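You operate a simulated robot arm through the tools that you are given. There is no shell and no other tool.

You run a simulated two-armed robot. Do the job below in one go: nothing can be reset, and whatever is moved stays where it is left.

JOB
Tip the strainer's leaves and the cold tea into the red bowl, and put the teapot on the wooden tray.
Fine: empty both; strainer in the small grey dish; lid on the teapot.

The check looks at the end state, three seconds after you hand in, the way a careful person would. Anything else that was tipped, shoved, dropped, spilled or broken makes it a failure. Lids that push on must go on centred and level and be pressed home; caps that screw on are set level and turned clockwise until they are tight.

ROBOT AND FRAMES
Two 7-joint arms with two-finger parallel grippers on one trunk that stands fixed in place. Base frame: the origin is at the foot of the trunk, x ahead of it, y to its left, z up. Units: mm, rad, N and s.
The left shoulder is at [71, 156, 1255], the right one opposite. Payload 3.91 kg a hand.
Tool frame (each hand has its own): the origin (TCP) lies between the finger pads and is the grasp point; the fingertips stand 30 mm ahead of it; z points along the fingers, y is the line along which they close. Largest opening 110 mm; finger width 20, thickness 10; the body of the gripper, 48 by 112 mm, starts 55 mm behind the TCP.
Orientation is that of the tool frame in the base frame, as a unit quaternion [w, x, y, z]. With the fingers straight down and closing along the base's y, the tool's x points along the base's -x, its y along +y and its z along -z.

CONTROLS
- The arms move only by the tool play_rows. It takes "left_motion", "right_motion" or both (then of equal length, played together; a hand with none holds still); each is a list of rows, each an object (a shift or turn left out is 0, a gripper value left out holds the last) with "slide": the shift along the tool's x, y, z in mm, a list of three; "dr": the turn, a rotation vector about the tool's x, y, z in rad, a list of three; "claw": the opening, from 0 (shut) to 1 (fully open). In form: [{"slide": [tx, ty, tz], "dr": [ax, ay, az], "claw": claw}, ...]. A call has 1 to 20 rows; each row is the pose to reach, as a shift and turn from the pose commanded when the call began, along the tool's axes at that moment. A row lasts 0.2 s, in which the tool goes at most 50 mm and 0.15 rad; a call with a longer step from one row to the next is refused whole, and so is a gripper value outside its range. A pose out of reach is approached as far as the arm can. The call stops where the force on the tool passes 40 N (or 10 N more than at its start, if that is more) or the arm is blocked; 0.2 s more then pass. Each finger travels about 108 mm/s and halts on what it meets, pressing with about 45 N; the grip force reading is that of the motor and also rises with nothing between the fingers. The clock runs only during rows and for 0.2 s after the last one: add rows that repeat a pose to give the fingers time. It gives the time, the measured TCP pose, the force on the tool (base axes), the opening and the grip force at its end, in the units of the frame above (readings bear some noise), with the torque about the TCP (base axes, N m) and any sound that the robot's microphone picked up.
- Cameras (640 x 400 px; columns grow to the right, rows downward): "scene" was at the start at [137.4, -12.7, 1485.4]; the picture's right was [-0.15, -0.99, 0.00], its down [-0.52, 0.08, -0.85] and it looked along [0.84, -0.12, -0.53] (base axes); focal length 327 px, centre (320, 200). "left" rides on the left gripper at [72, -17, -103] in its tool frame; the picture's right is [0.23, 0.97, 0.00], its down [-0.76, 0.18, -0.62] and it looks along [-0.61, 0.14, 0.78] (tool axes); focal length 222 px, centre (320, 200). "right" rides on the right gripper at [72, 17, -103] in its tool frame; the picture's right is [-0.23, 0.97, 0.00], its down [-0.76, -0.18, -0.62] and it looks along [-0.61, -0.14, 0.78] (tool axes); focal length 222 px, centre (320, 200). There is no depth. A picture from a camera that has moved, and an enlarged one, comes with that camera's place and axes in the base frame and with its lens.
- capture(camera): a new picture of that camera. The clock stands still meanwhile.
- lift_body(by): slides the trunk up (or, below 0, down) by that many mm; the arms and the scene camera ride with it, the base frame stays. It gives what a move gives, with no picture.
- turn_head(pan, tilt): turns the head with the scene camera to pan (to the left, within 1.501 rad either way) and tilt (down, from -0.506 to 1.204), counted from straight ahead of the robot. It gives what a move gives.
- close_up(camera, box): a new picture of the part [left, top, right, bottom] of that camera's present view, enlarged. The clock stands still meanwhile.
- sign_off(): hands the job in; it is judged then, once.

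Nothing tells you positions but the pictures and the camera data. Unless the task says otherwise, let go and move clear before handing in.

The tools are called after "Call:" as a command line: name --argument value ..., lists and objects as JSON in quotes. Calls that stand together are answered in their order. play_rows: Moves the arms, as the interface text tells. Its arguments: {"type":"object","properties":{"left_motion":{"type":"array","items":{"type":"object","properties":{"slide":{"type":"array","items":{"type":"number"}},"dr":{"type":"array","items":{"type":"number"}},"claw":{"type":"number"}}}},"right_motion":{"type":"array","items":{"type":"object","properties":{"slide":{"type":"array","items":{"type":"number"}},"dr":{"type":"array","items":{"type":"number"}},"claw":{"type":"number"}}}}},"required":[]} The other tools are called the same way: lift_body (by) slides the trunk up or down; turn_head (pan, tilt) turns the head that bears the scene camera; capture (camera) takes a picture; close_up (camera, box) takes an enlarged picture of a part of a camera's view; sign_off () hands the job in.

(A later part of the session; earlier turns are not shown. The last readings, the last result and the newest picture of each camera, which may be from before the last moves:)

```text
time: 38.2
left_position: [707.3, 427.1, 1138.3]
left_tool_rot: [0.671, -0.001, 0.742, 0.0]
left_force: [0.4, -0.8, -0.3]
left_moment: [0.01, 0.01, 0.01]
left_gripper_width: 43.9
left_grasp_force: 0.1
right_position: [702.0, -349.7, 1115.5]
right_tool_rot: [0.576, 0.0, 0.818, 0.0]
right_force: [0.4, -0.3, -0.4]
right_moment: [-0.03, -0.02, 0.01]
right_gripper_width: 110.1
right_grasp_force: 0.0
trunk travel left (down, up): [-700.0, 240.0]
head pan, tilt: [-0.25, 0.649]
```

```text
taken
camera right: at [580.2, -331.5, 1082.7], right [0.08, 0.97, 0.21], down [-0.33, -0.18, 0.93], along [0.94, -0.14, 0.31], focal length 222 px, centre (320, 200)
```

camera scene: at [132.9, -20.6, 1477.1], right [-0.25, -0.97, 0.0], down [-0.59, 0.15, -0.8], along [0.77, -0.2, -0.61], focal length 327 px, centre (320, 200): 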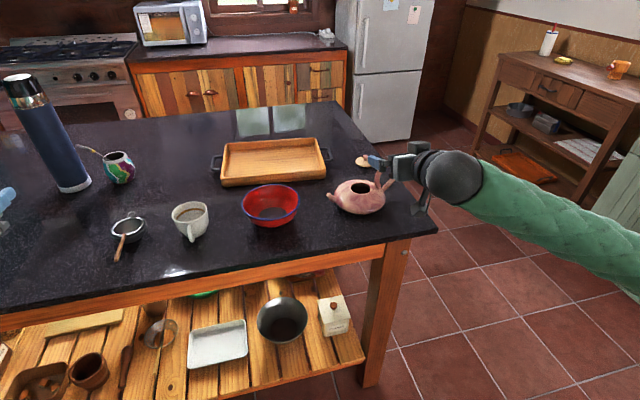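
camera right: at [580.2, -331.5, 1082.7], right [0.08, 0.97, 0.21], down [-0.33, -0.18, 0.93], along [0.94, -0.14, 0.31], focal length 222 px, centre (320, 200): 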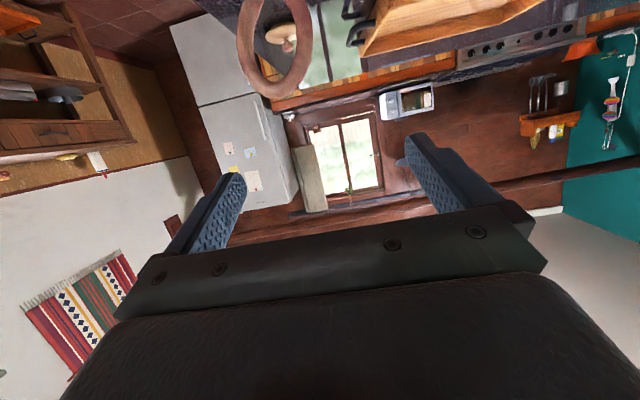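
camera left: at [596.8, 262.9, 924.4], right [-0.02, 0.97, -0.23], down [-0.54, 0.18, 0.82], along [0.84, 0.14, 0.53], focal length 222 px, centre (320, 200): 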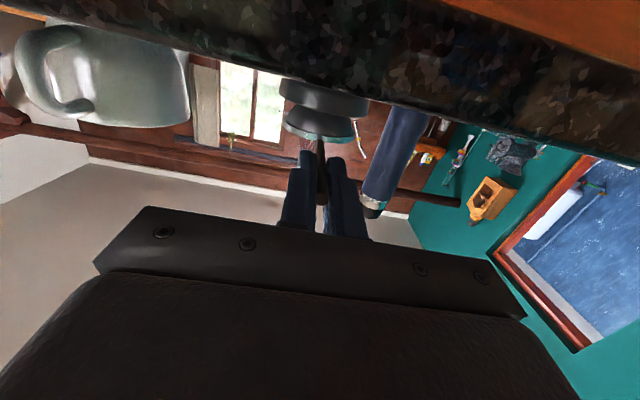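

Right hand is at the stand-off with the loop of the handle ahead of it. Narrowing the opening to 36 mm and lowering to the handle height, still ~70 mm short of the handle.

Call:
play_rows --right_motion '[{"slide": [18, -0.3, 13], "claw": 0.6}, {"slide": [36, -0.6, 27], "claw": 0.4}, {"slide": [54, -0.9, 41], "claw": 0.33}, {"slide": [73, -1.2, 55], "claw": 0.33}, {"slide": [91.5, -1.5, 67.8], "claw": 0.33}, {"slide": [91.5, -1.5, 67.8], "claw": 0.33}]'

Call:
capture --camera "right"

Call:
close_up --camera "scene" --box '[310, 140, 450, 230]'

```text
time: 39.6
left_position: [706.5, 428.0, 1138.3]
left_tool_rot: [0.671, -0.001, 0.742, 0.0]
left_force: [-0.2, 0.9, -0.3]
left_moment: [-0.02, -0.01, -0.01]
left_gripper_width: 43.9
left_grasp_force: 0.0
right_position: [704.9, -374.0, 1030.7]
right_tool_rot: [0.573, 0.0, 0.819, 0.0]
right_force: [-0.6, 0.8, -0.1]
right_moment: [0.01, -0.02, -0.01]
right_gripper_width: 36.1
right_grasp_force: 0.0
right hand out of reach, approached as far as the arm can: row 2, 3, 4, 5, 6
trunk travel left (down, up): [-700.0, 240.0]
head pan, tilt: [-0.25, 0.649]
```

```text
taken
camera right: at [582.8, -356.0, 998.8], right [0.08, 0.97, 0.21], down [-0.32, -0.18, 0.93], along [0.94, -0.14, 0.3], focal length 222 px, centre (320, 200)
```

right: 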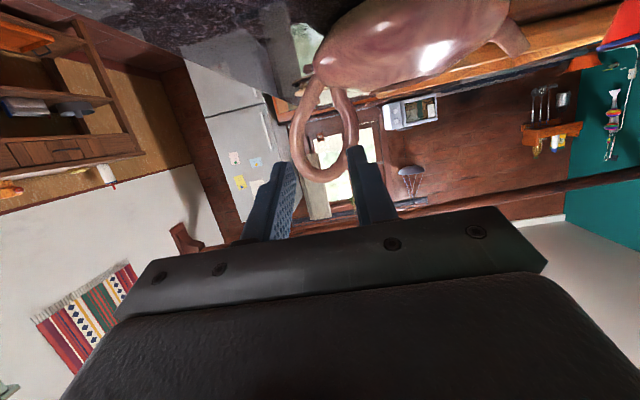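

```text
4.44 times, centred on (380, 185) of scene
camera zoom: at [132.7, -20.2, 1477.2], right [-0.25, -0.97, 0.0], down [-0.59, 0.15, -0.8], along [0.77, -0.2, -0.6], focal length 1452 px, centre (53, 267)
```

zoom: 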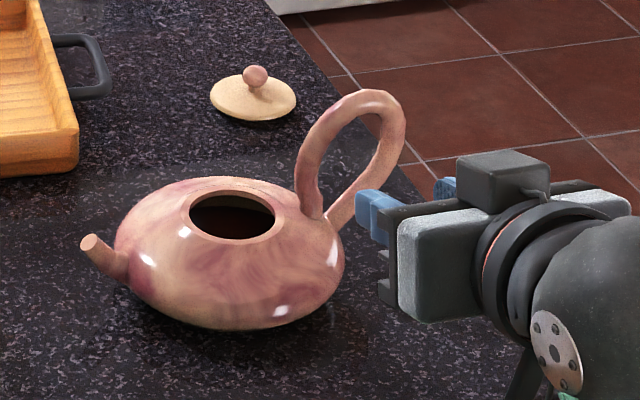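

The right arm's current elbow branch can't reach that pose pointing straight ahead, so I'll yaw the tool 30° inward (still suitable for the vertical handle strand, with gap to spare) and test that.

Call:
play_rows --right_motion '[{"slide": [-3, -5, -1], "dr": [-0.123, 0, -0.044]}, {"slide": [-6, -10, -2], "dr": [-0.246, 0, -0.088]}, {"slide": [-9.4, -15, -3.4], "dr": [-0.37, 0, -0.132]}, {"slide": [-9.4, -15, -3.4], "dr": [-0.493, 0, -0.1765]}, {"slide": [-9.4, -15, -3.4], "dr": [-0.493, 0, -0.1765]}]'

Call:
capture --camera "scene"

```text
time: 40.8
left_position: [706.9, 427.6, 1138.6]
left_tool_rot: [0.671, -0.001, 0.742, 0.0]
left_force: [0.4, 1.2, -0.5]
left_moment: [0.0, -0.06, 0.01]
left_gripper_width: 43.8
left_grasp_force: 0.0
right_position: [704.6, -390.1, 1041.7]
right_tool_rot: [0.554, -0.21, 0.792, 0.15]
right_force: [-0.7, -0.8, -0.7]
right_moment: [0.02, -0.01, -0.01]
right_gripper_width: 36.3
right_grasp_force: 0.0
trunk travel left (down, up): [-700.0, 240.0]
head pan, tilt: [-0.25, 0.649]
```

```text
taken
camera scene: at [132.5, -21.0, 1477.1], right [-0.25, -0.97, 0.0], down [-0.59, 0.15, -0.8], along [0.77, -0.2, -0.6], focal length 327 px, centre (320, 200)
```

scene: 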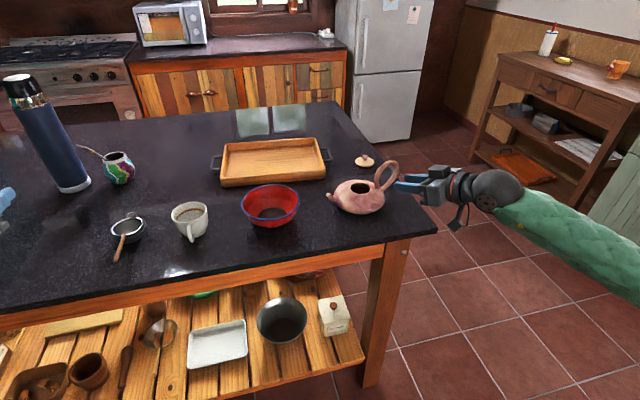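

Yawed pose is fine. Moving to the stand-off 75 mm from the strand along the approach direction, at handle height.

Call:
play_rows --right_motion '[{"slide": [8, -5, 14]}, {"slide": [16, -11, 28]}, {"slide": [23, -16, 41]}, {"slide": [23, -16, 41]}]'

Call:
capture --camera "right"

Call:
close_up --camera "scene" --box '[310, 140, 450, 230]'

```text
time: 41.8
left_position: [706.8, 427.1, 1139.3]
left_tool_rot: [0.671, 0.0, 0.742, 0.0]
left_force: [0.0, -0.7, 0.3]
left_moment: [-0.02, 0.02, 0.02]
left_gripper_width: 43.9
left_grasp_force: 0.1
right_position: [739.7, -388.2, 1006.6]
right_tool_rot: [0.553, -0.211, 0.792, 0.15]
right_force: [-0.9, 0.3, -0.6]
right_moment: [-0.02, 0.01, 0.01]
right_gripper_width: 36.4
right_grasp_force: 0.1
trunk travel left (down, up): [-700.0, 240.0]
head pan, tilt: [-0.25, 0.649]
```

```text
taken
camera right: at [624.4, -432.6, 974.1], right [-0.42, 0.88, 0.22], down [-0.19, -0.32, 0.93], along [0.89, 0.35, 0.3], focal length 222 px, centre (320, 200)
```

right: 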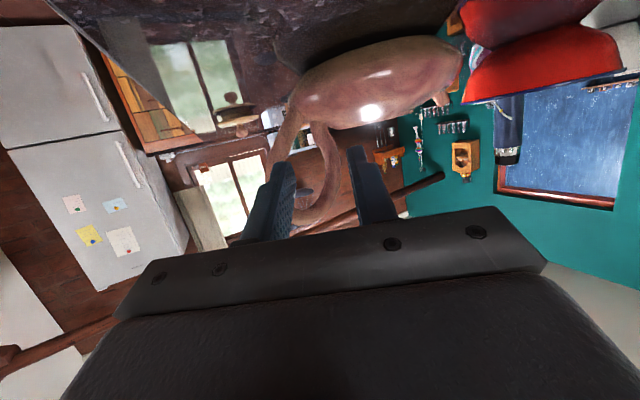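

```text
4.44 times, centred on (380, 185) of scene
camera zoom: at [132.2, -21.2, 1477.2], right [-0.25, -0.97, 0.0], down [-0.59, 0.15, -0.8], along [0.77, -0.2, -0.6], focal length 1452 px, centre (53, 267)
```

zoom: 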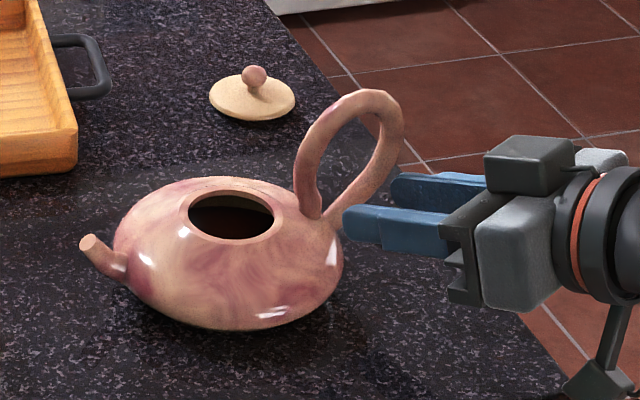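

Call:
close_up --camera "right" --box '[220, 60, 460, 240]'

```text
2.22 times, centred on (340, 150) of right
camera zoom: at [624.4, -432.6, 974.1], right [-0.42, 0.88, 0.22], down [-0.19, -0.32, 0.93], along [0.89, 0.35, 0.3], focal length 494 px, centre (276, 311)
```

zoom: 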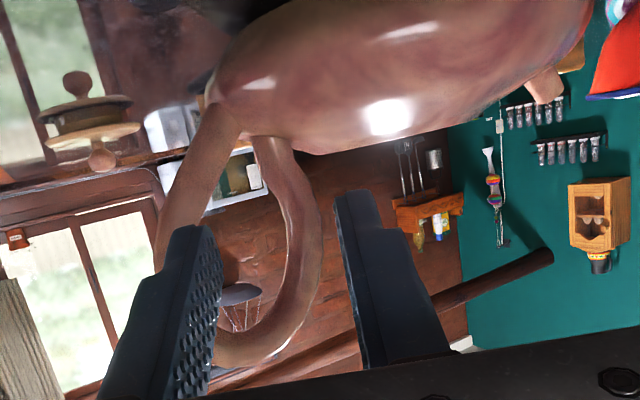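

The strand sits about 6 mm toward +tool-y from where I assumed. I'll shift, narrow to 28 mm, advance halfway and check again.

Call:
play_rows --right_motion '[{"slide": [0, 3, 0], "claw": 0.27}, {"slide": [0, 6, 0], "claw": 0.255}, {"slide": [-4, 6, 11], "claw": 0.255}, {"slide": [-8, 6, 22], "claw": 0.255}, {"slide": [-12, 6, 32], "claw": 0.255}, {"slide": [-12, 6, 32], "claw": 0.255}]'

Call:
close_up --camera "right" --box '[220, 60, 460, 240]'

Call:
close_up --camera "scene" --box '[350, 140, 440, 220]'

```text
time: 43.2
left_position: [707.7, 426.5, 1138.2]
left_tool_rot: [0.67, -0.001, 0.742, 0.0]
left_force: [-0.2, -0.5, 0.0]
left_moment: [0.02, 0.01, 0.02]
left_gripper_width: 44.1
left_grasp_force: 0.2
right_position: [764.3, -364.7, 1007.1]
right_tool_rot: [0.553, -0.21, 0.792, 0.149]
right_force: [-0.4, 0.3, -0.1]
right_moment: [0.02, 0.0, 0.03]
right_gripper_width: 28.0
right_grasp_force: 0.1
trunk travel left (down, up): [-700.0, 240.0]
head pan, tilt: [-0.25, 0.649]
```

```text
2.22 times, centred on (340, 150) of right
camera zoom: at [650.6, -410.1, 975.0], right [-0.42, 0.88, 0.22], down [-0.19, -0.32, 0.93], along [0.89, 0.35, 0.3], focal length 494 px, centre (276, 311)
```

zoom: 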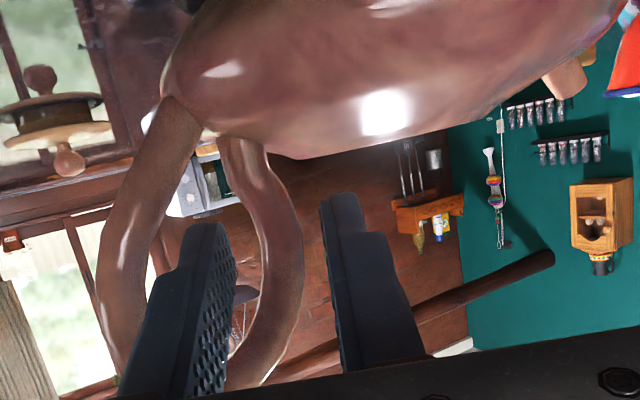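

```text
5.00 times, centred on (395, 180) of scene
camera zoom: at [132.3, -21.3, 1477.2], right [-0.25, -0.97, 0.0], down [-0.59, 0.15, -0.8], along [0.77, -0.2, -0.6], focal length 1634 px, centre (-55, 300)
```

zoom: 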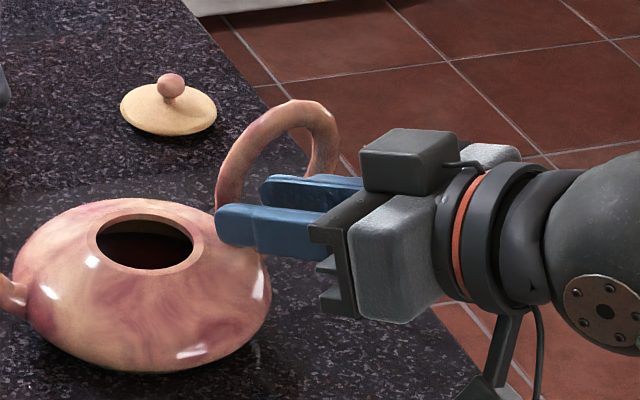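

The strand is now centred between the fingers with clearance on the outer strand. Advancing the remaining ~38 mm.

Call:
play_rows --right_motion '[{"slide": [-3.5, 0, 9.5]}, {"slide": [-7, 0, 19]}, {"slide": [-10.3, 0, 28.5]}, {"slide": [-13.5, 0, 37.9]}, {"slide": [-13.5, 0, 37.9]}]'

Call:
close_up --camera "right" --box '[200, 80, 440, 260]'

Call:
close_up --camera "scene" --box '[340, 140, 430, 220]'

```text
time: 44.4
left_position: [707.2, 425.9, 1137.7]
left_tool_rot: [0.671, 0.0, 0.742, 0.0]
left_force: [-0.3, -0.4, 0.3]
left_moment: [-0.04, 0.0, -0.02]
left_gripper_width: 44.1
left_grasp_force: 0.1
right_position: [801.0, -344.9, 1006.9]
right_tool_rot: [0.554, -0.209, 0.792, 0.148]
right_force: [-0.4, -1.2, -0.3]
right_moment: [-0.01, -0.02, -0.02]
right_gripper_width: 28.3
right_grasp_force: 0.0
trunk travel left (down, up): [-700.0, 240.0]
head pan, tilt: [-0.25, 0.649]
```

```text
2.22 times, centred on (320, 170) of right
camera zoom: at [685.7, -390.3, 974.5], right [-0.42, 0.88, 0.22], down [-0.19, -0.32, 0.93], along [0.89, 0.35, 0.3], focal length 494 px, centre (320, 267)
```

zoom: 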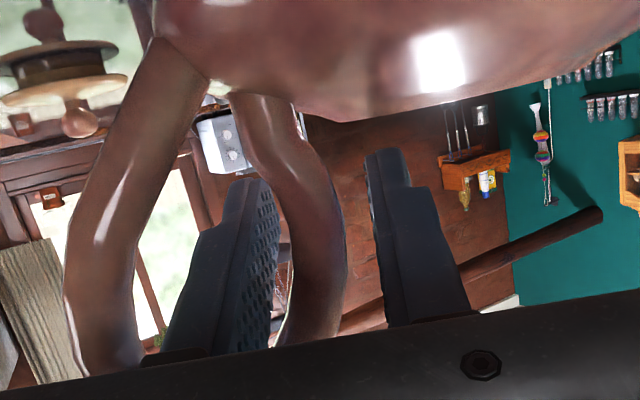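

```text
5.00 times, centred on (385, 180) of scene
camera zoom: at [132.5, -21.3, 1477.2], right [-0.25, -0.97, 0.0], down [-0.59, 0.15, -0.8], along [0.77, -0.2, -0.6], focal length 1634 px, centre (-5, 300)
```

zoom: 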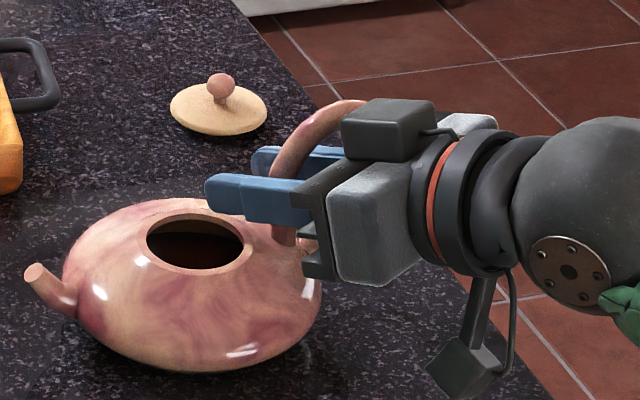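

The fingers straddle the inner strand with it centred. Closing the right gripper.

Call:
play_rows --right_motion '[{"claw": 0.15}, {"claw": 0.05}, {"claw": 0.0}, {"claw": 0.0}, {"claw": 0.0}]'

Call:
close_up --camera "right" --box '[200, 80, 440, 260]'

Call:
close_up --camera "scene" --box '[310, 140, 430, 230]'

```text
time: 45.6
left_position: [706.7, 427.5, 1138.2]
left_tool_rot: [0.67, 0.0, 0.742, -0.001]
left_force: [0.5, -0.3, 0.6]
left_moment: [-0.01, -0.01, 0.01]
left_gripper_width: 44.1
left_grasp_force: 0.1
right_position: [800.9, -343.2, 1007.1]
right_tool_rot: [0.554, -0.211, 0.791, 0.15]
right_force: [-1.1, 3.7, 6.1]
right_moment: [1.04, 0.35, 0.09]
right_gripper_width: 20.4
right_grasp_force: 44.8
trunk travel left (down, up): [-700.0, 240.0]
head pan, tilt: [-0.25, 0.649]
```

```text
2.22 times, centred on (320, 170) of right
camera zoom: at [685.3, -389.5, 975.1], right [-0.42, 0.88, 0.22], down [-0.19, -0.32, 0.93], along [0.89, 0.35, 0.3], focal length 494 px, centre (320, 267)
```

zoom: 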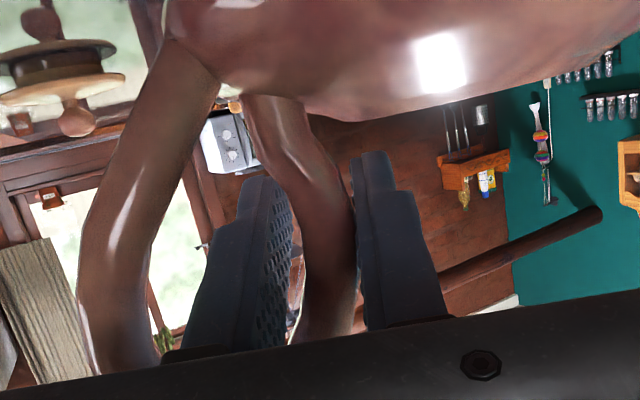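

```text
4.44 times, centred on (370, 185) of scene
camera zoom: at [132.0, -20.5, 1477.2], right [-0.25, -0.97, 0.0], down [-0.59, 0.15, -0.8], along [0.77, -0.2, -0.6], focal length 1452 px, centre (98, 267)
```

zoom: 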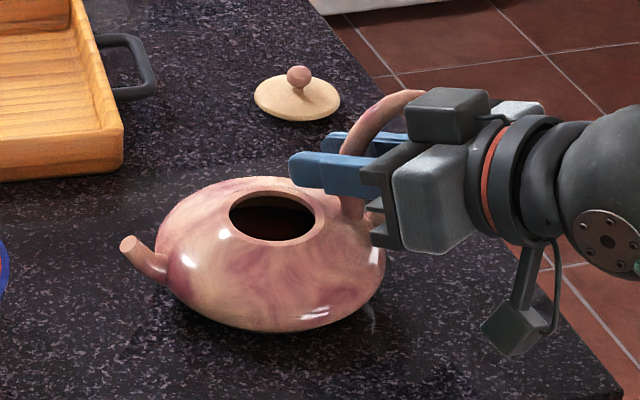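

The grip stopped at 20 mm because the strand leans ~17° relative to the pads – lifting like this would tip the pot toward its spout. I'll reopen, roll the tool to align with the strand's lean, and regrip.

Call:
play_rows --right_motion '[{"claw": 0.2}, {"claw": 0.26}, {"claw": 0.26}]'

Call:
play_rows --right_motion '[{"dr": [0, 0, 0.1]}, {"dr": [0, 0, 0.2]}, {"dr": [0, 0, 0.28]}, {"dr": [0, 0, 0.28]}]'

Call:
close_up --camera "right" --box '[200, 80, 440, 260]'

Call:
close_up --camera "scene" --box '[310, 140, 430, 230]'

```text
time: 46.4
left_position: [707.6, 427.2, 1139.0]
left_tool_rot: [0.67, 0.0, 0.742, 0.0]
left_force: [-0.6, -0.9, -0.2]
left_moment: [0.0, 0.02, -0.03]
left_gripper_width: 44.1
left_grasp_force: 0.1
right_position: [799.2, -345.3, 1006.0]
right_tool_rot: [0.554, -0.21, 0.792, 0.149]
right_force: [-0.8, -0.7, -0.2]
right_moment: [-0.01, 0.02, -0.01]
right_gripper_width: 28.9
right_grasp_force: 0.1
trunk travel left (down, up): [-700.0, 240.0]
head pan, tilt: [-0.25, 0.649]
```

```text
time: 47.4
left_position: [706.5, 426.5, 1139.4]
left_tool_rot: [0.671, -0.001, 0.741, 0.0]
left_force: [0.0, -0.2, 0.1]
left_moment: [-0.02, -0.04, 0.03]
left_gripper_width: 44.0
left_grasp_force: 0.1
right_position: [800.2, -344.6, 1006.8]
right_tool_rot: [0.526, -0.097, 0.814, 0.226]
right_force: [0.0, -0.8, 0.7]
right_moment: [0.0, 0.0, -0.02]
right_gripper_width: 28.6
right_grasp_force: 0.1
trunk travel left (down, up): [-700.0, 240.0]
head pan, tilt: [-0.25, 0.649]
```

```text
2.22 times, centred on (320, 170) of right
camera zoom: at [678.3, -372.0, 981.6], right [-0.29, 0.84, 0.46], down [-0.11, -0.51, 0.85], along [0.95, 0.2, 0.24], focal length 494 px, centre (320, 267)
```

zoom: 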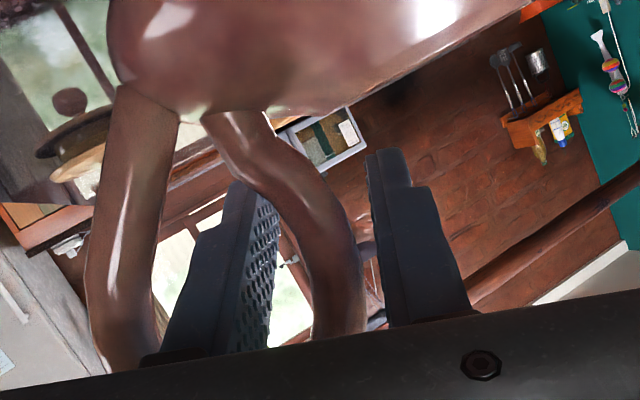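

```text
4.44 times, centred on (370, 185) of scene
camera zoom: at [132.7, -21.1, 1477.2], right [-0.25, -0.97, 0.0], down [-0.59, 0.15, -0.8], along [0.77, -0.2, -0.6], focal length 1452 px, centre (98, 267)
```

zoom: 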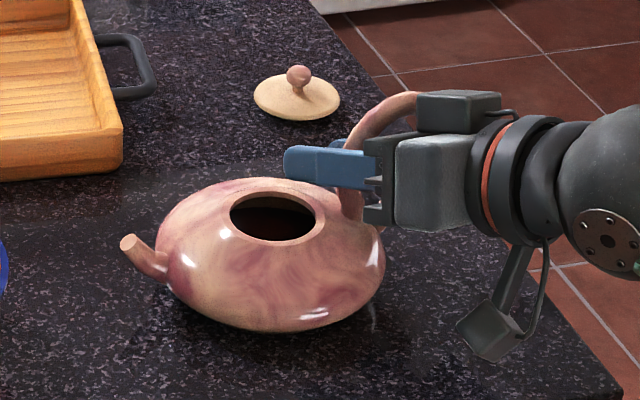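

Call:
close_up --camera "right" --box '[270, 140, 370, 240]'

```text
4.00 times, centred on (320, 190) of right
camera zoom: at [678.3, -372.0, 981.6], right [-0.29, 0.84, 0.46], down [-0.11, -0.51, 0.85], along [0.95, 0.2, 0.24], focal length 888 px, centre (320, 240)
```

zoom: 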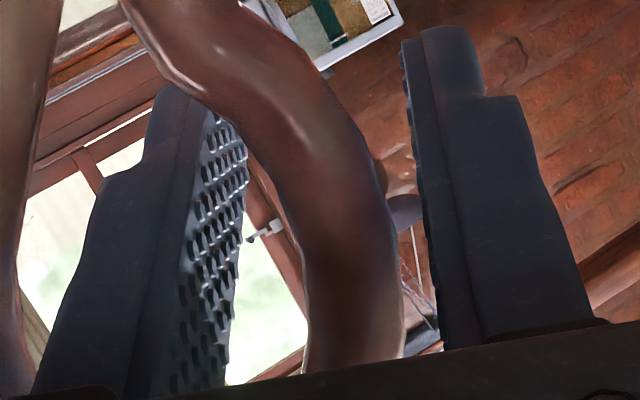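

Call:
play_rows --right_motion '[{"dr": [0, 0, -0.05], "claw": 0.2}, {"dr": [0, 0, -0.05], "claw": 0.12}, {"dr": [0, 0, -0.05], "claw": 0.05}, {"dr": [0, 0, -0.05], "claw": 0.0}, {"dr": [0, 0, -0.05], "claw": 0.0}]'

Call:
close_up --camera "right" --box '[270, 140, 370, 240]'

Call:
close_up --camera "scene" --box '[310, 140, 430, 230]'

```text
time: 48.6
left_position: [707.3, 428.6, 1138.2]
left_tool_rot: [0.672, 0.0, 0.741, -0.001]
left_force: [-0.3, -0.5, 0.2]
left_moment: [-0.02, 0.02, -0.02]
left_gripper_width: 44.0
left_grasp_force: 0.0
right_position: [800.9, -344.8, 1006.2]
right_tool_rot: [0.533, -0.119, 0.81, 0.213]
right_force: [-1.7, 2.8, 6.1]
right_moment: [0.91, 0.43, 0.13]
right_gripper_width: 16.3
right_grasp_force: 44.9
trunk travel left (down, up): [-700.0, 240.0]
head pan, tilt: [-0.25, 0.649]
```

```text
4.00 times, centred on (320, 190) of right
camera zoom: at [679.2, -374.8, 980.5], right [-0.32, 0.85, 0.42], down [-0.12, -0.48, 0.87], along [0.94, 0.22, 0.26], focal length 888 px, centre (320, 240)
```

zoom: 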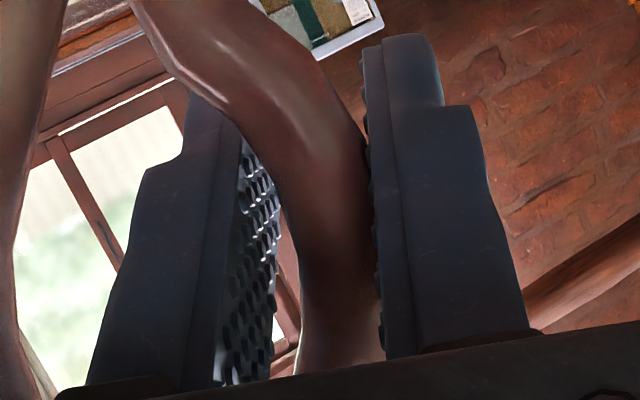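

```text
4.44 times, centred on (370, 185) of scene
camera zoom: at [132.0, -20.7, 1477.3], right [-0.25, -0.97, 0.0], down [-0.59, 0.15, -0.8], along [0.77, -0.2, -0.6], focal length 1452 px, centre (98, 267)
```

zoom: 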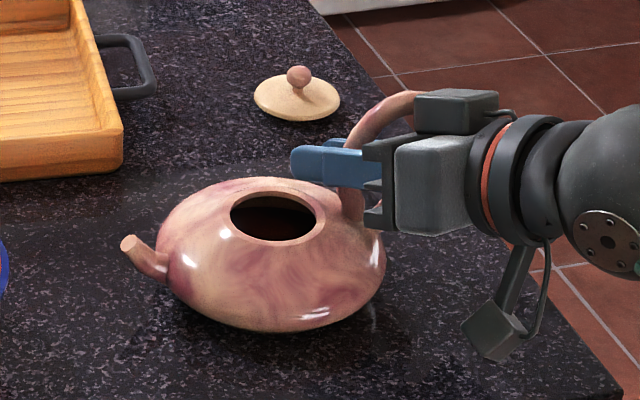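

Width fell to 16 mm and the residual torque says roll a bit more in the same direction. Reopening, rolling +0.15 and regripping.

Call:
play_rows --right_motion '[{"claw": 0.15}, {"claw": 0.24}, {"dr": [0, 0, 0.08], "claw": 0.24}, {"dr": [0, 0, 0.15], "claw": 0.24}, {"dr": [0, 0, 0.15], "claw": 0.15}, {"dr": [0, 0, 0.15], "claw": 0.05}, {"dr": [0, 0, 0.15], "claw": 0.0}, {"dr": [0, 0, 0.15], "claw": 0.0}, {"dr": [0, 0, 0.15], "claw": 0.0}]'

Call:
close_up --camera "right" --box '[270, 140, 370, 240]'

Call:
close_up --camera "scene" --box '[310, 140, 430, 230]'

```text
time: 50.6
left_position: [706.0, 426.6, 1138.0]
left_tool_rot: [0.67, 0.0, 0.742, 0.0]
left_force: [0.2, 0.3, -0.6]
left_moment: [0.05, -0.02, -0.01]
left_gripper_width: 44.0
left_grasp_force: 0.1
right_position: [799.2, -345.2, 1006.7]
right_tool_rot: [0.515, -0.057, 0.817, 0.251]
right_force: [1.9, -3.0, 2.7]
right_moment: [-0.31, -0.19, 0.0]
right_gripper_width: 16.6
right_grasp_force: 45.1
trunk travel left (down, up): [-700.0, 240.0]
head pan, tilt: [-0.25, 0.649]
```

```text
4.00 times, centred on (320, 190) of right
camera zoom: at [676.6, -366.2, 985.8], right [-0.24, 0.81, 0.54], down [-0.09, -0.57, 0.81], along [0.97, 0.14, 0.21], focal length 888 px, centre (320, 240)
```

zoom: 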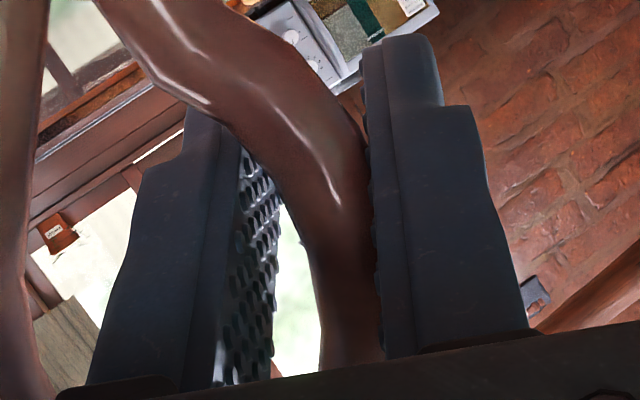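

```text
4.44 times, centred on (370, 185) of scene
camera zoom: at [132.7, -21.3, 1477.2], right [-0.25, -0.97, 0.0], down [-0.59, 0.15, -0.8], along [0.77, -0.2, -0.6], focal length 1452 px, centre (98, 267)
```

zoom: 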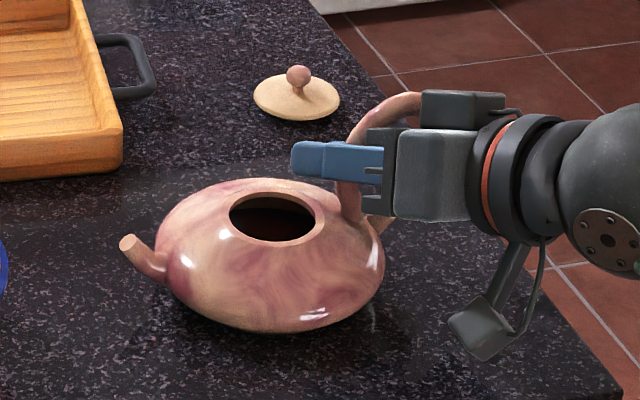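

The grip is now well aligned (small residual torque, slightly countering the pot's weight). Test-lifting by 6 mm to read weight and see whether it stays level.

Call:
play_rows --right_motion '[{"slide": [-1.7, 0.7, -0.7]}, {"slide": [-3.5, 1.4, -1.4]}, {"slide": [-5.2, 2.1, -2.05]}, {"slide": [-5.2, 2.1, -2.05]}]'

Call:
close_up --camera "right" --box '[270, 140, 370, 240]'

Call:
close_up --camera "scene" --box '[310, 140, 430, 230]'

```text
time: 51.6
left_position: [706.4, 428.0, 1137.7]
left_tool_rot: [0.67, -0.001, 0.742, 0.0]
left_force: [0.5, 0.0, 0.1]
left_moment: [0.01, -0.02, 0.02]
left_gripper_width: 44.0
left_grasp_force: 0.1
right_position: [800.7, -344.8, 1011.4]
right_tool_rot: [0.515, -0.057, 0.818, 0.251]
right_force: [0.4, 0.3, -4.9]
right_moment: [-0.26, -0.04, -0.01]
right_gripper_width: 15.8
right_grasp_force: 45.2
trunk travel left (down, up): [-700.0, 240.0]
head pan, tilt: [-0.25, 0.649]
```

```text
4.00 times, centred on (320, 190) of right
camera zoom: at [677.3, -366.0, 990.9], right [-0.24, 0.81, 0.54], down [-0.09, -0.57, 0.81], along [0.97, 0.14, 0.21], focal length 888 px, centre (320, 240)
```

zoom: 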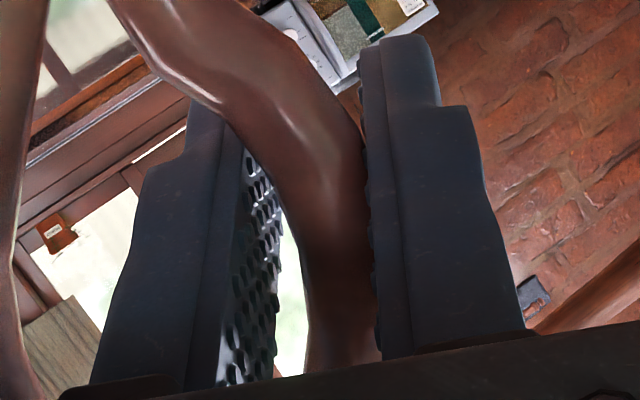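

```text
4.44 times, centred on (370, 185) of scene
camera zoom: at [133.1, -21.3, 1477.1], right [-0.25, -0.97, 0.0], down [-0.59, 0.15, -0.8], along [0.77, -0.2, -0.61], focal length 1452 px, centre (98, 267)
```

zoom: 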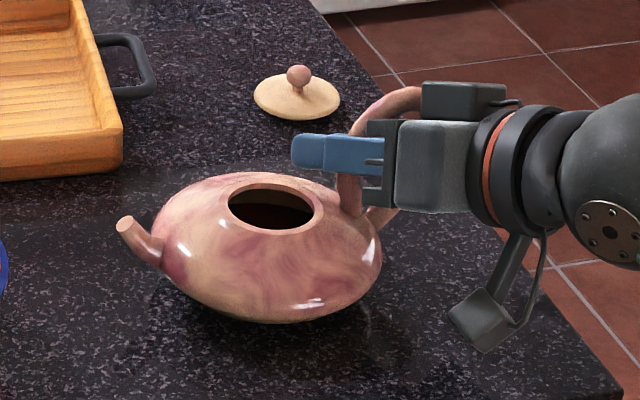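

The pot weighs about 0.5 kg, is held firmly and sits slightly spout-up (safe). I'll lift it 100 mm and carry it smoothly toward the bowl, keeping it level.

Call:
play_rows --right_motion '[{"slide": [-10, 4, -4]}, {"slide": [-25, 10, -9.8]}, {"slide": [-42, 17, -16.5]}, {"slide": [-60, 24.2, -23.6]}, {"slide": [-75, 30.2, -29.5]}, {"slide": [-85.8, 34.6, -33.7]}, {"slide": [-82.5, 48.6, -27.6]}, {"slide": [-78, 67, -20]}, {"slide": [-73.5, 88, -11]}, {"slide": [-69, 108, -1.5]}, {"slide": [-64.5, 128, 7.5]}, {"slide": [-60, 146, 15.5]}, {"slide": [-56, 162, 22.5]}, {"slide": [-53.3, 174.9, 27.6]}, {"slide": [-53.3, 174.9, 27.6]}]'

Call:
capture --camera "scene"

Call:
close_up --camera "scene" --box '[220, 100, 420, 240]'

```text
time: 54.8
left_position: [706.8, 428.2, 1137.7]
left_tool_rot: [0.67, -0.001, 0.742, 0.0]
left_force: [0.0, 0.0, -0.2]
left_moment: [-0.01, -0.01, -0.02]
left_gripper_width: 44.0
left_grasp_force: 0.0
right_position: [786.5, -189.3, 1110.9]
right_tool_rot: [0.515, -0.057, 0.818, 0.251]
right_force: [0.0, 0.0, -4.0]
right_moment: [-0.22, -0.01, 0.02]
right_gripper_width: 15.3
right_grasp_force: 44.6
trunk travel left (down, up): [-700.0, 240.0]
head pan, tilt: [-0.25, 0.649]
```

```text
taken
camera scene: at [133.0, -21.5, 1477.1], right [-0.25, -0.97, 0.0], down [-0.59, 0.15, -0.8], along [0.77, -0.2, -0.61], focal length 327 px, centre (320, 200)
```

scene: 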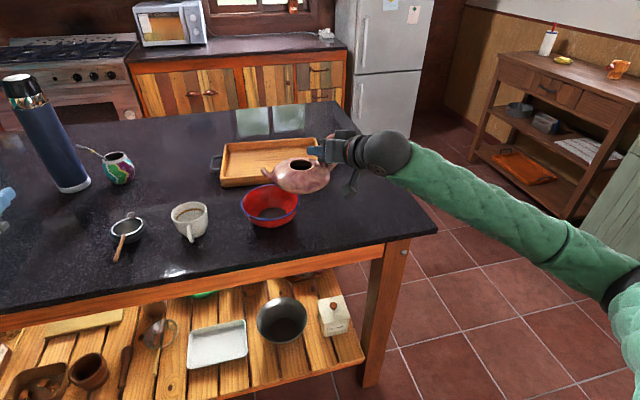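

```text
2.86 times, centred on (320, 170) of scene
camera zoom: at [133.0, -21.5, 1477.1], right [-0.25, -0.97, 0.0], down [-0.59, 0.15, -0.8], along [0.77, -0.2, -0.61], focal length 934 px, centre (320, 286)
```

zoom: 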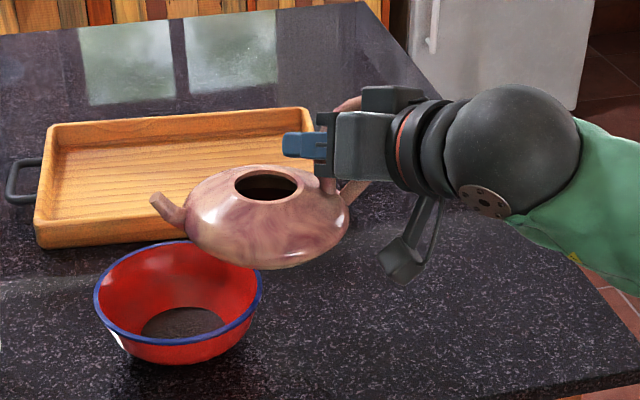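

The spout tip is over the bowl (≈(779, −53)). Starting the pour: tilting gradually by rolling about the tool axis while keeping the spout over the bowl.

Call:
play_rows --right_motion '[{"slide": [-0.9, 3, 4.3], "dr": [0, 0, -0.1165]}, {"slide": [-1.7, 5.9, 8.5], "dr": [0, 0, -0.233]}, {"slide": [-2.6, 8.9, 12.8], "dr": [0, 0, -0.349]}, {"slide": [-3.2, 16.7, 15.9], "dr": [0, 0, -0.458]}, {"slide": [-3.8, 24.6, 18.9], "dr": [0, 0, -0.567]}, {"slide": [-4.4, 32.4, 22], "dr": [0, 0, -0.676]}, {"slide": [-5, 40.2, 25], "dr": [0, 0, -0.785]}]'

Call:
close_up --camera "scene" --box '[220, 100, 420, 240]'

```text
time: 56.4
left_position: [707.0, 427.5, 1138.7]
left_tool_rot: [0.671, -0.002, 0.742, 0.001]
left_force: [0.2, -0.4, -0.7]
left_moment: [0.03, 0.01, 0.02]
left_gripper_width: 43.8
left_grasp_force: 0.0
right_position: [794.0, -144.3, 1120.0]
right_tool_rot: [0.572, -0.366, 0.734, 0.035]
right_force: [0.9, -0.5, -5.0]
right_moment: [-0.04, 0.04, -0.04]
right_gripper_width: 15.4
right_grasp_force: 45.0
trunk travel left (down, up): [-700.0, 240.0]
head pan, tilt: [-0.25, 0.649]
```

```text
2.86 times, centred on (320, 170) of scene
camera zoom: at [133.3, -20.9, 1477.1], right [-0.25, -0.97, 0.0], down [-0.59, 0.15, -0.8], along [0.77, -0.2, -0.61], focal length 934 px, centre (320, 286)
```

zoom: 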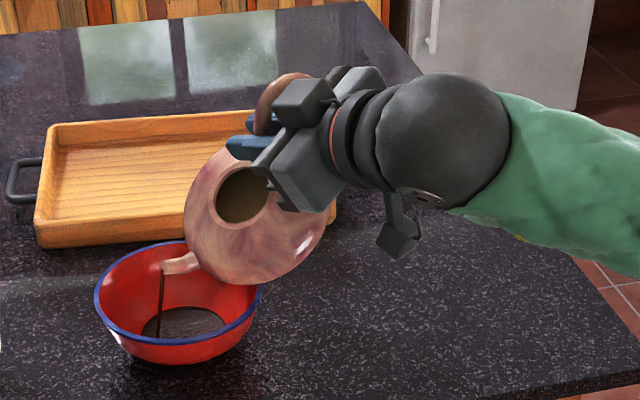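

Tea is streaming from the spout into the bowl. Holding here to let it drain before tilting further.

Call:
play_rows --right_motion '[{"slide": [0, 0, 0]}, {"slide": [0, 0, 0]}, {"slide": [0, 0, 0]}, {"slide": [0, 0, 0]}, {"slide": [0, 0, 0]}, {"slide": [0, 0, 0]}, {"slide": [0, 0, 0]}, {"slide": [0, 0, 0]}]'

Call:
close_up --camera "scene" --box '[240, 120, 380, 230]'

```text
time: 58.2
left_position: [707.9, 428.4, 1136.4]
left_tool_rot: [0.67, 0.0, 0.742, 0.0]
left_force: [0.4, -0.8, -0.4]
left_moment: [0.01, 0.02, -0.03]
left_gripper_width: 44.0
left_grasp_force: 0.0
right_position: [792.9, -143.7, 1120.7]
right_tool_rot: [0.572, -0.366, 0.733, 0.035]
right_force: [-0.5, -0.5, -4.9]
right_moment: [-0.02, 0.07, 0.01]
right_gripper_width: 15.3
right_grasp_force: 45.6
trunk travel left (down, up): [-700.0, 240.0]
head pan, tilt: [-0.25, 0.649]
```

```text
3.64 times, centred on (310, 175) of scene
camera zoom: at [133.2, -21.1, 1477.1], right [-0.25, -0.97, 0.0], down [-0.59, 0.15, -0.8], along [0.77, -0.2, -0.61], focal length 1188 px, centre (356, 291)
```

zoom: 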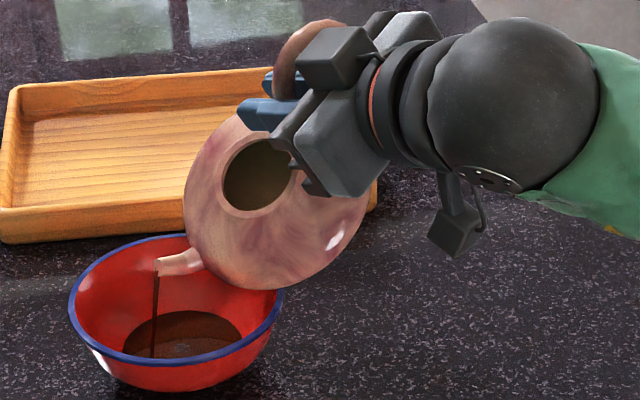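

Call:
play_rows --right_motion '[{"slide": [-5.3, 3.8, 0.3], "dr": [0, 0, -0.055]}, {"slide": [-10.6, 7.7, 0.6], "dr": [0, 0, -0.109]}, {"slide": [-15.9, 11.5, 0.9], "dr": [0, 0, -0.164]}, {"slide": [-21.1, 15.3, 1.2], "dr": [0, 0, -0.218]}, {"slide": [-21.1, 15.3, 1.2], "dr": [0, 0, -0.218]}, {"slide": [-21.1, 15.3, 1.2], "dr": [0, 0, -0.218]}, {"slide": [-21.1, 15.3, 1.2], "dr": [0, 0, -0.218]}, {"slide": [-21.1, 15.3, 1.2], "dr": [0, 0, -0.218]}]'

Call:
close_up --camera "scene" --box '[240, 120, 380, 230]'

```text
time: 60.0
left_position: [707.6, 427.2, 1137.0]
left_tool_rot: [0.67, -0.001, 0.742, 0.0]
left_force: [-0.6, -0.5, -0.4]
left_moment: [0.0, -0.02, 0.0]
left_gripper_width: 44.1
left_grasp_force: 0.1
right_position: [789.0, -122.3, 1133.0]
right_tool_rot: [0.572, -0.444, 0.689, -0.027]
right_force: [0.0, 0.0, -4.5]
right_moment: [0.07, 0.07, 0.01]
right_gripper_width: 15.3
right_grasp_force: 45.3
trunk travel left (down, up): [-700.0, 240.0]
head pan, tilt: [-0.25, 0.649]
```

```text
3.64 times, centred on (310, 175) of scene
camera zoom: at [133.2, -21.1, 1477.1], right [-0.25, -0.97, 0.0], down [-0.59, 0.15, -0.8], along [0.77, -0.2, -0.61], focal length 1188 px, centre (356, 291)
```

zoom: 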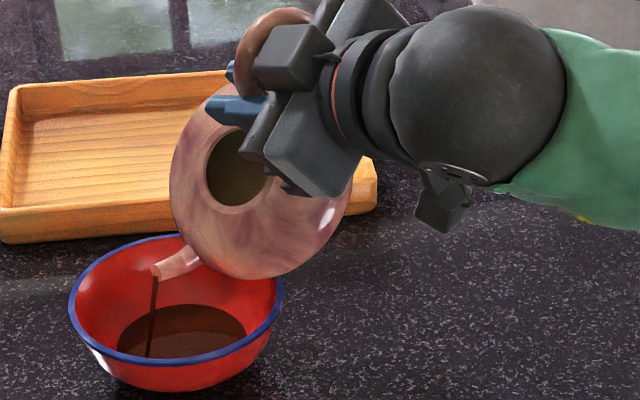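

Call:
play_rows --right_motion '[{"slide": [-6, 3, 0], "dr": [0, 0, -0.055]}, {"slide": [-12, 6, 0], "dr": [0, 0, -0.11]}, {"slide": [-18, 9, 0], "dr": [0, 0, -0.164]}, {"slide": [-24.3, 11.9, 0], "dr": [0, 0, -0.219]}, {"slide": [-24.3, 11.9, 0], "dr": [0, 0, -0.219]}, {"slide": [-24.3, 11.9, 0], "dr": [0, 0, -0.219]}, {"slide": [-24.3, 11.9, 0], "dr": [0, 0, -0.219]}, {"slide": [-24.3, 11.9, 0], "dr": [0, 0, -0.219]}, {"slide": [-24.3, 11.9, 0], "dr": [0, 0, -0.219]}, {"slide": [-24.3, 11.9, 0], "dr": [0, 0, -0.219]}]'

Call:
close_up --camera "scene" --box '[240, 120, 380, 230]'

```text
time: 62.2
left_position: [707.5, 427.1, 1137.9]
left_tool_rot: [0.671, 0.0, 0.742, 0.0]
left_force: [-0.1, 0.5, 0.2]
left_moment: [0.02, 0.03, -0.01]
left_gripper_width: 44.2
left_grasp_force: 0.0
right_position: [780.1, -98.8, 1144.5]
right_tool_rot: [0.566, -0.516, 0.637, -0.09]
right_force: [0.5, 0.9, -4.3]
right_moment: [0.07, 0.09, 0.04]
right_gripper_width: 15.3
right_grasp_force: 45.2
trunk travel left (down, up): [-700.0, 240.0]
head pan, tilt: [-0.25, 0.649]
```

```text
3.64 times, centred on (310, 175) of scene
camera zoom: at [133.2, -21.2, 1477.1], right [-0.25, -0.97, 0.0], down [-0.59, 0.15, -0.8], along [0.77, -0.2, -0.61], focal length 1188 px, centre (356, 291)
```

zoom: 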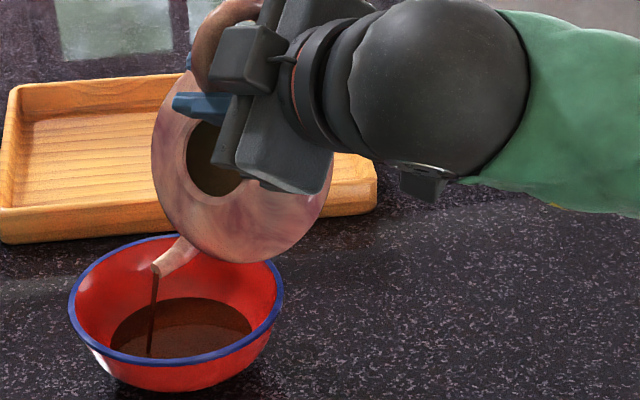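

Call:
play_rows --right_motion '[{"slide": [-5.2, 3.5, 0], "dr": [0, 0, -0.058]}, {"slide": [-10.4, 7, 0], "dr": [0, 0, -0.116]}, {"slide": [-15.6, 10.5, 0], "dr": [0, 0, -0.174]}, {"slide": [-20.9, 13.9, -0.3], "dr": [0, 0, -0.233]}, {"slide": [-26.1, 17.4, -0.4], "dr": [0, 0, -0.291]}, {"slide": [-31.3, 20.9, -0.5], "dr": [0, 0, -0.349]}, {"slide": [-31.3, 20.9, -0.5], "dr": [0, 0, -0.349]}, {"slide": [-31.3, 20.9, -0.5], "dr": [0, 0, -0.349]}, {"slide": [-31.3, 20.9, -0.5], "dr": [0, 0, -0.349]}, {"slide": [-31.3, 20.9, -0.5], "dr": [0, 0, -0.349]}, {"slide": [-31.3, 20.9, -0.5], "dr": [0, 0, -0.349]}, {"slide": [-31.3, 20.9, -0.5], "dr": [0, 0, -0.349]}]'

Call:
close_up --camera "scene" --box '[240, 120, 380, 230]'

```text
time: 64.8
left_position: [706.6, 427.9, 1138.1]
left_tool_rot: [0.671, -0.001, 0.742, 0.0]
left_force: [0.0, -0.3, -0.4]
left_moment: [0.02, 0.01, -0.01]
left_gripper_width: 43.9
left_grasp_force: 0.1
right_position: [762.8, -65.0, 1149.0]
right_tool_rot: [-0.542, 0.618, -0.537, 0.187]
right_force: [-0.3, 0.4, -4.9]
right_moment: [0.13, 0.17, 0.01]
right_gripper_width: 15.3
right_grasp_force: 45.1
trunk travel left (down, up): [-700.0, 240.0]
head pan, tilt: [-0.25, 0.649]
```

```text
3.64 times, centred on (310, 175) of scene
camera zoom: at [133.2, -21.2, 1477.1], right [-0.25, -0.97, 0.0], down [-0.59, 0.15, -0.8], along [0.77, -0.2, -0.61], focal length 1188 px, centre (356, 291)
```

zoom: 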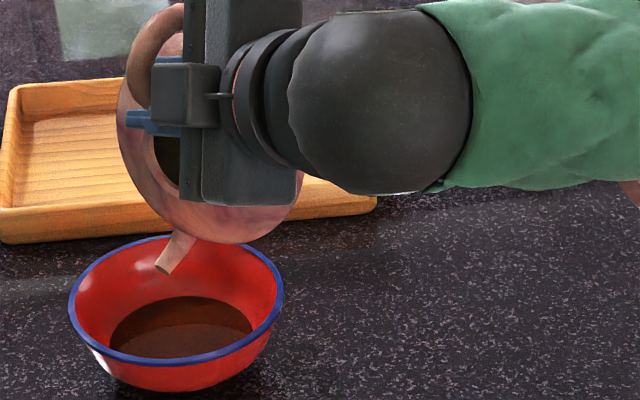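

The stream has stopped at ~80° of tilt. Tilting further (still over the bowl) to make sure the pot is fully empty.

Call:
play_rows --right_motion '[{"slide": [-6, 3.4, -0.4], "dr": [0, 0, -0.058]}, {"slide": [-12, 6.7, -0.7], "dr": [0, 0, -0.116]}, {"slide": [-18, 10.1, -1.1], "dr": [0, 0, -0.174]}, {"slide": [-24, 13.5, -1.5], "dr": [0, 0, -0.233]}, {"slide": [-30, 16.8, -1.8], "dr": [0, 0, -0.291]}, {"slide": [-36, 20.2, -2.2], "dr": [0, 0, -0.349]}, {"slide": [-36, 20.2, -2.2], "dr": [0, 0, -0.349]}, {"slide": [-36, 20.2, -2.2], "dr": [0, 0, -0.349]}, {"slide": [-40.5, 25, -2.6], "dr": [0, 0, -0.407]}, {"slide": [-45, 29.9, -3], "dr": [0, 0, -0.465]}, {"slide": [-49.5, 34.7, -3.5], "dr": [0, 0, -0.523]}, {"slide": [-54, 39.6, -3.9], "dr": [0, 0, -0.582]}, {"slide": [-58.4, 44.4, -4.3], "dr": [0, 0, -0.64]}, {"slide": [-62.9, 49.3, -4.7], "dr": [0, 0, -0.698]}, {"slide": [-62.9, 49.3, -4.7], "dr": [0, 0, -0.698]}, {"slide": [-62.9, 49.3, -4.7], "dr": [0, 0, -0.698]}, {"slide": [-62.9, 49.3, -4.7], "dr": [0, 0, -0.698]}]'

Call:
close_up --camera "scene" --box '[240, 120, 380, 230]'

```text
time: 68.4
left_position: [708.3, 427.9, 1136.4]
left_tool_rot: [0.67, 0.0, 0.742, -0.001]
left_force: [0.5, -0.2, 0.7]
left_moment: [0.02, 0.02, -0.01]
left_gripper_width: 44.1
left_grasp_force: 0.0
right_position: [726.0, -56.2, 1200.3]
right_tool_rot: [-0.424, 0.772, -0.318, 0.35]
right_force: [-0.2, -0.2, -4.3]
right_moment: [0.18, 0.23, -0.01]
right_gripper_width: 15.0
right_grasp_force: 44.9
right hand out of reach, approached as far as the arm can: row 5, 6, 7, 8, 9, 10, 11, 12, 13, 14, 15, 16, 17
trunk travel left (down, up): [-700.0, 240.0]
head pan, tilt: [-0.25, 0.649]
```

```text
3.64 times, centred on (310, 175) of scene
camera zoom: at [134.1, -20.1, 1477.0], right [-0.25, -0.97, 0.0], down [-0.59, 0.15, -0.8], along [0.77, -0.2, -0.61], focal length 1188 px, centre (356, 291)
```

zoom: 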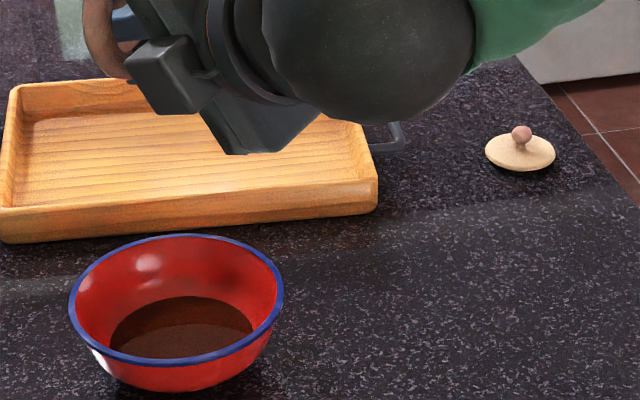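

Call:
capture --camera "scene"

Call:
close_up --camera "scene" --box '[220, 60, 380, 180]'

Call:
capture --camera "left"

```text
taken
camera scene: at [134.1, -20.1, 1477.0], right [-0.25, -0.97, 0.0], down [-0.59, 0.15, -0.8], along [0.77, -0.2, -0.61], focal length 327 px, centre (320, 200)
```

scene: 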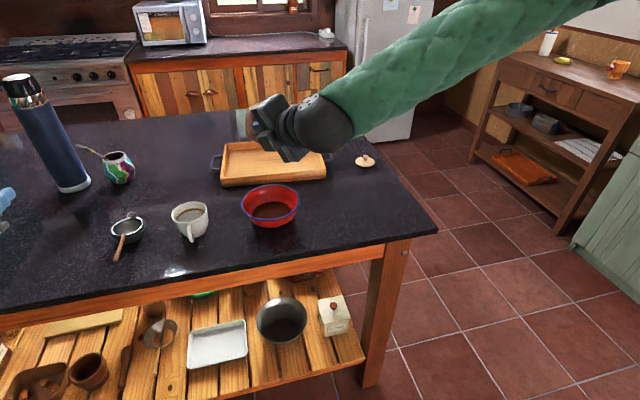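

```text
3.33 times, centred on (300, 120) of scene
camera zoom: at [134.1, -20.1, 1477.0], right [-0.25, -0.97, 0.0], down [-0.59, 0.15, -0.8], along [0.77, -0.2, -0.61], focal length 1089 px, centre (387, 467)
```

zoom: 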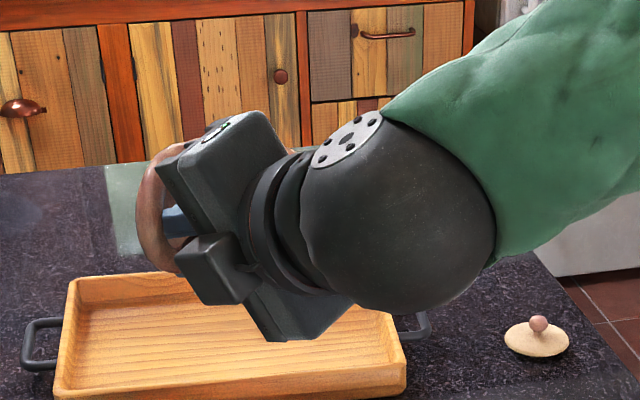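

```text
taken
camera left: at [598.8, 411.6, 1075.4], right [-0.02, 0.97, -0.23], down [-0.54, 0.18, 0.82], along [0.84, 0.14, 0.52], focal length 222 px, centre (320, 200)
```

left: 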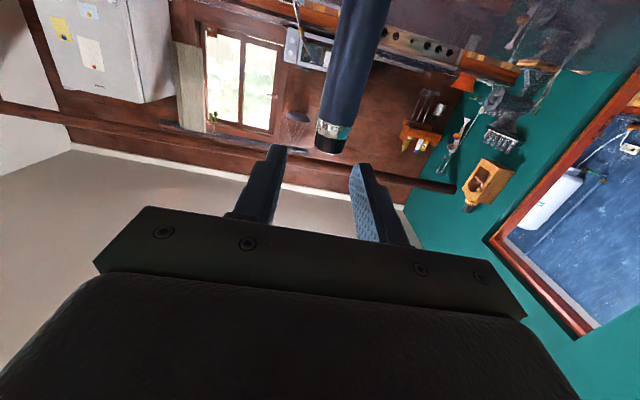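

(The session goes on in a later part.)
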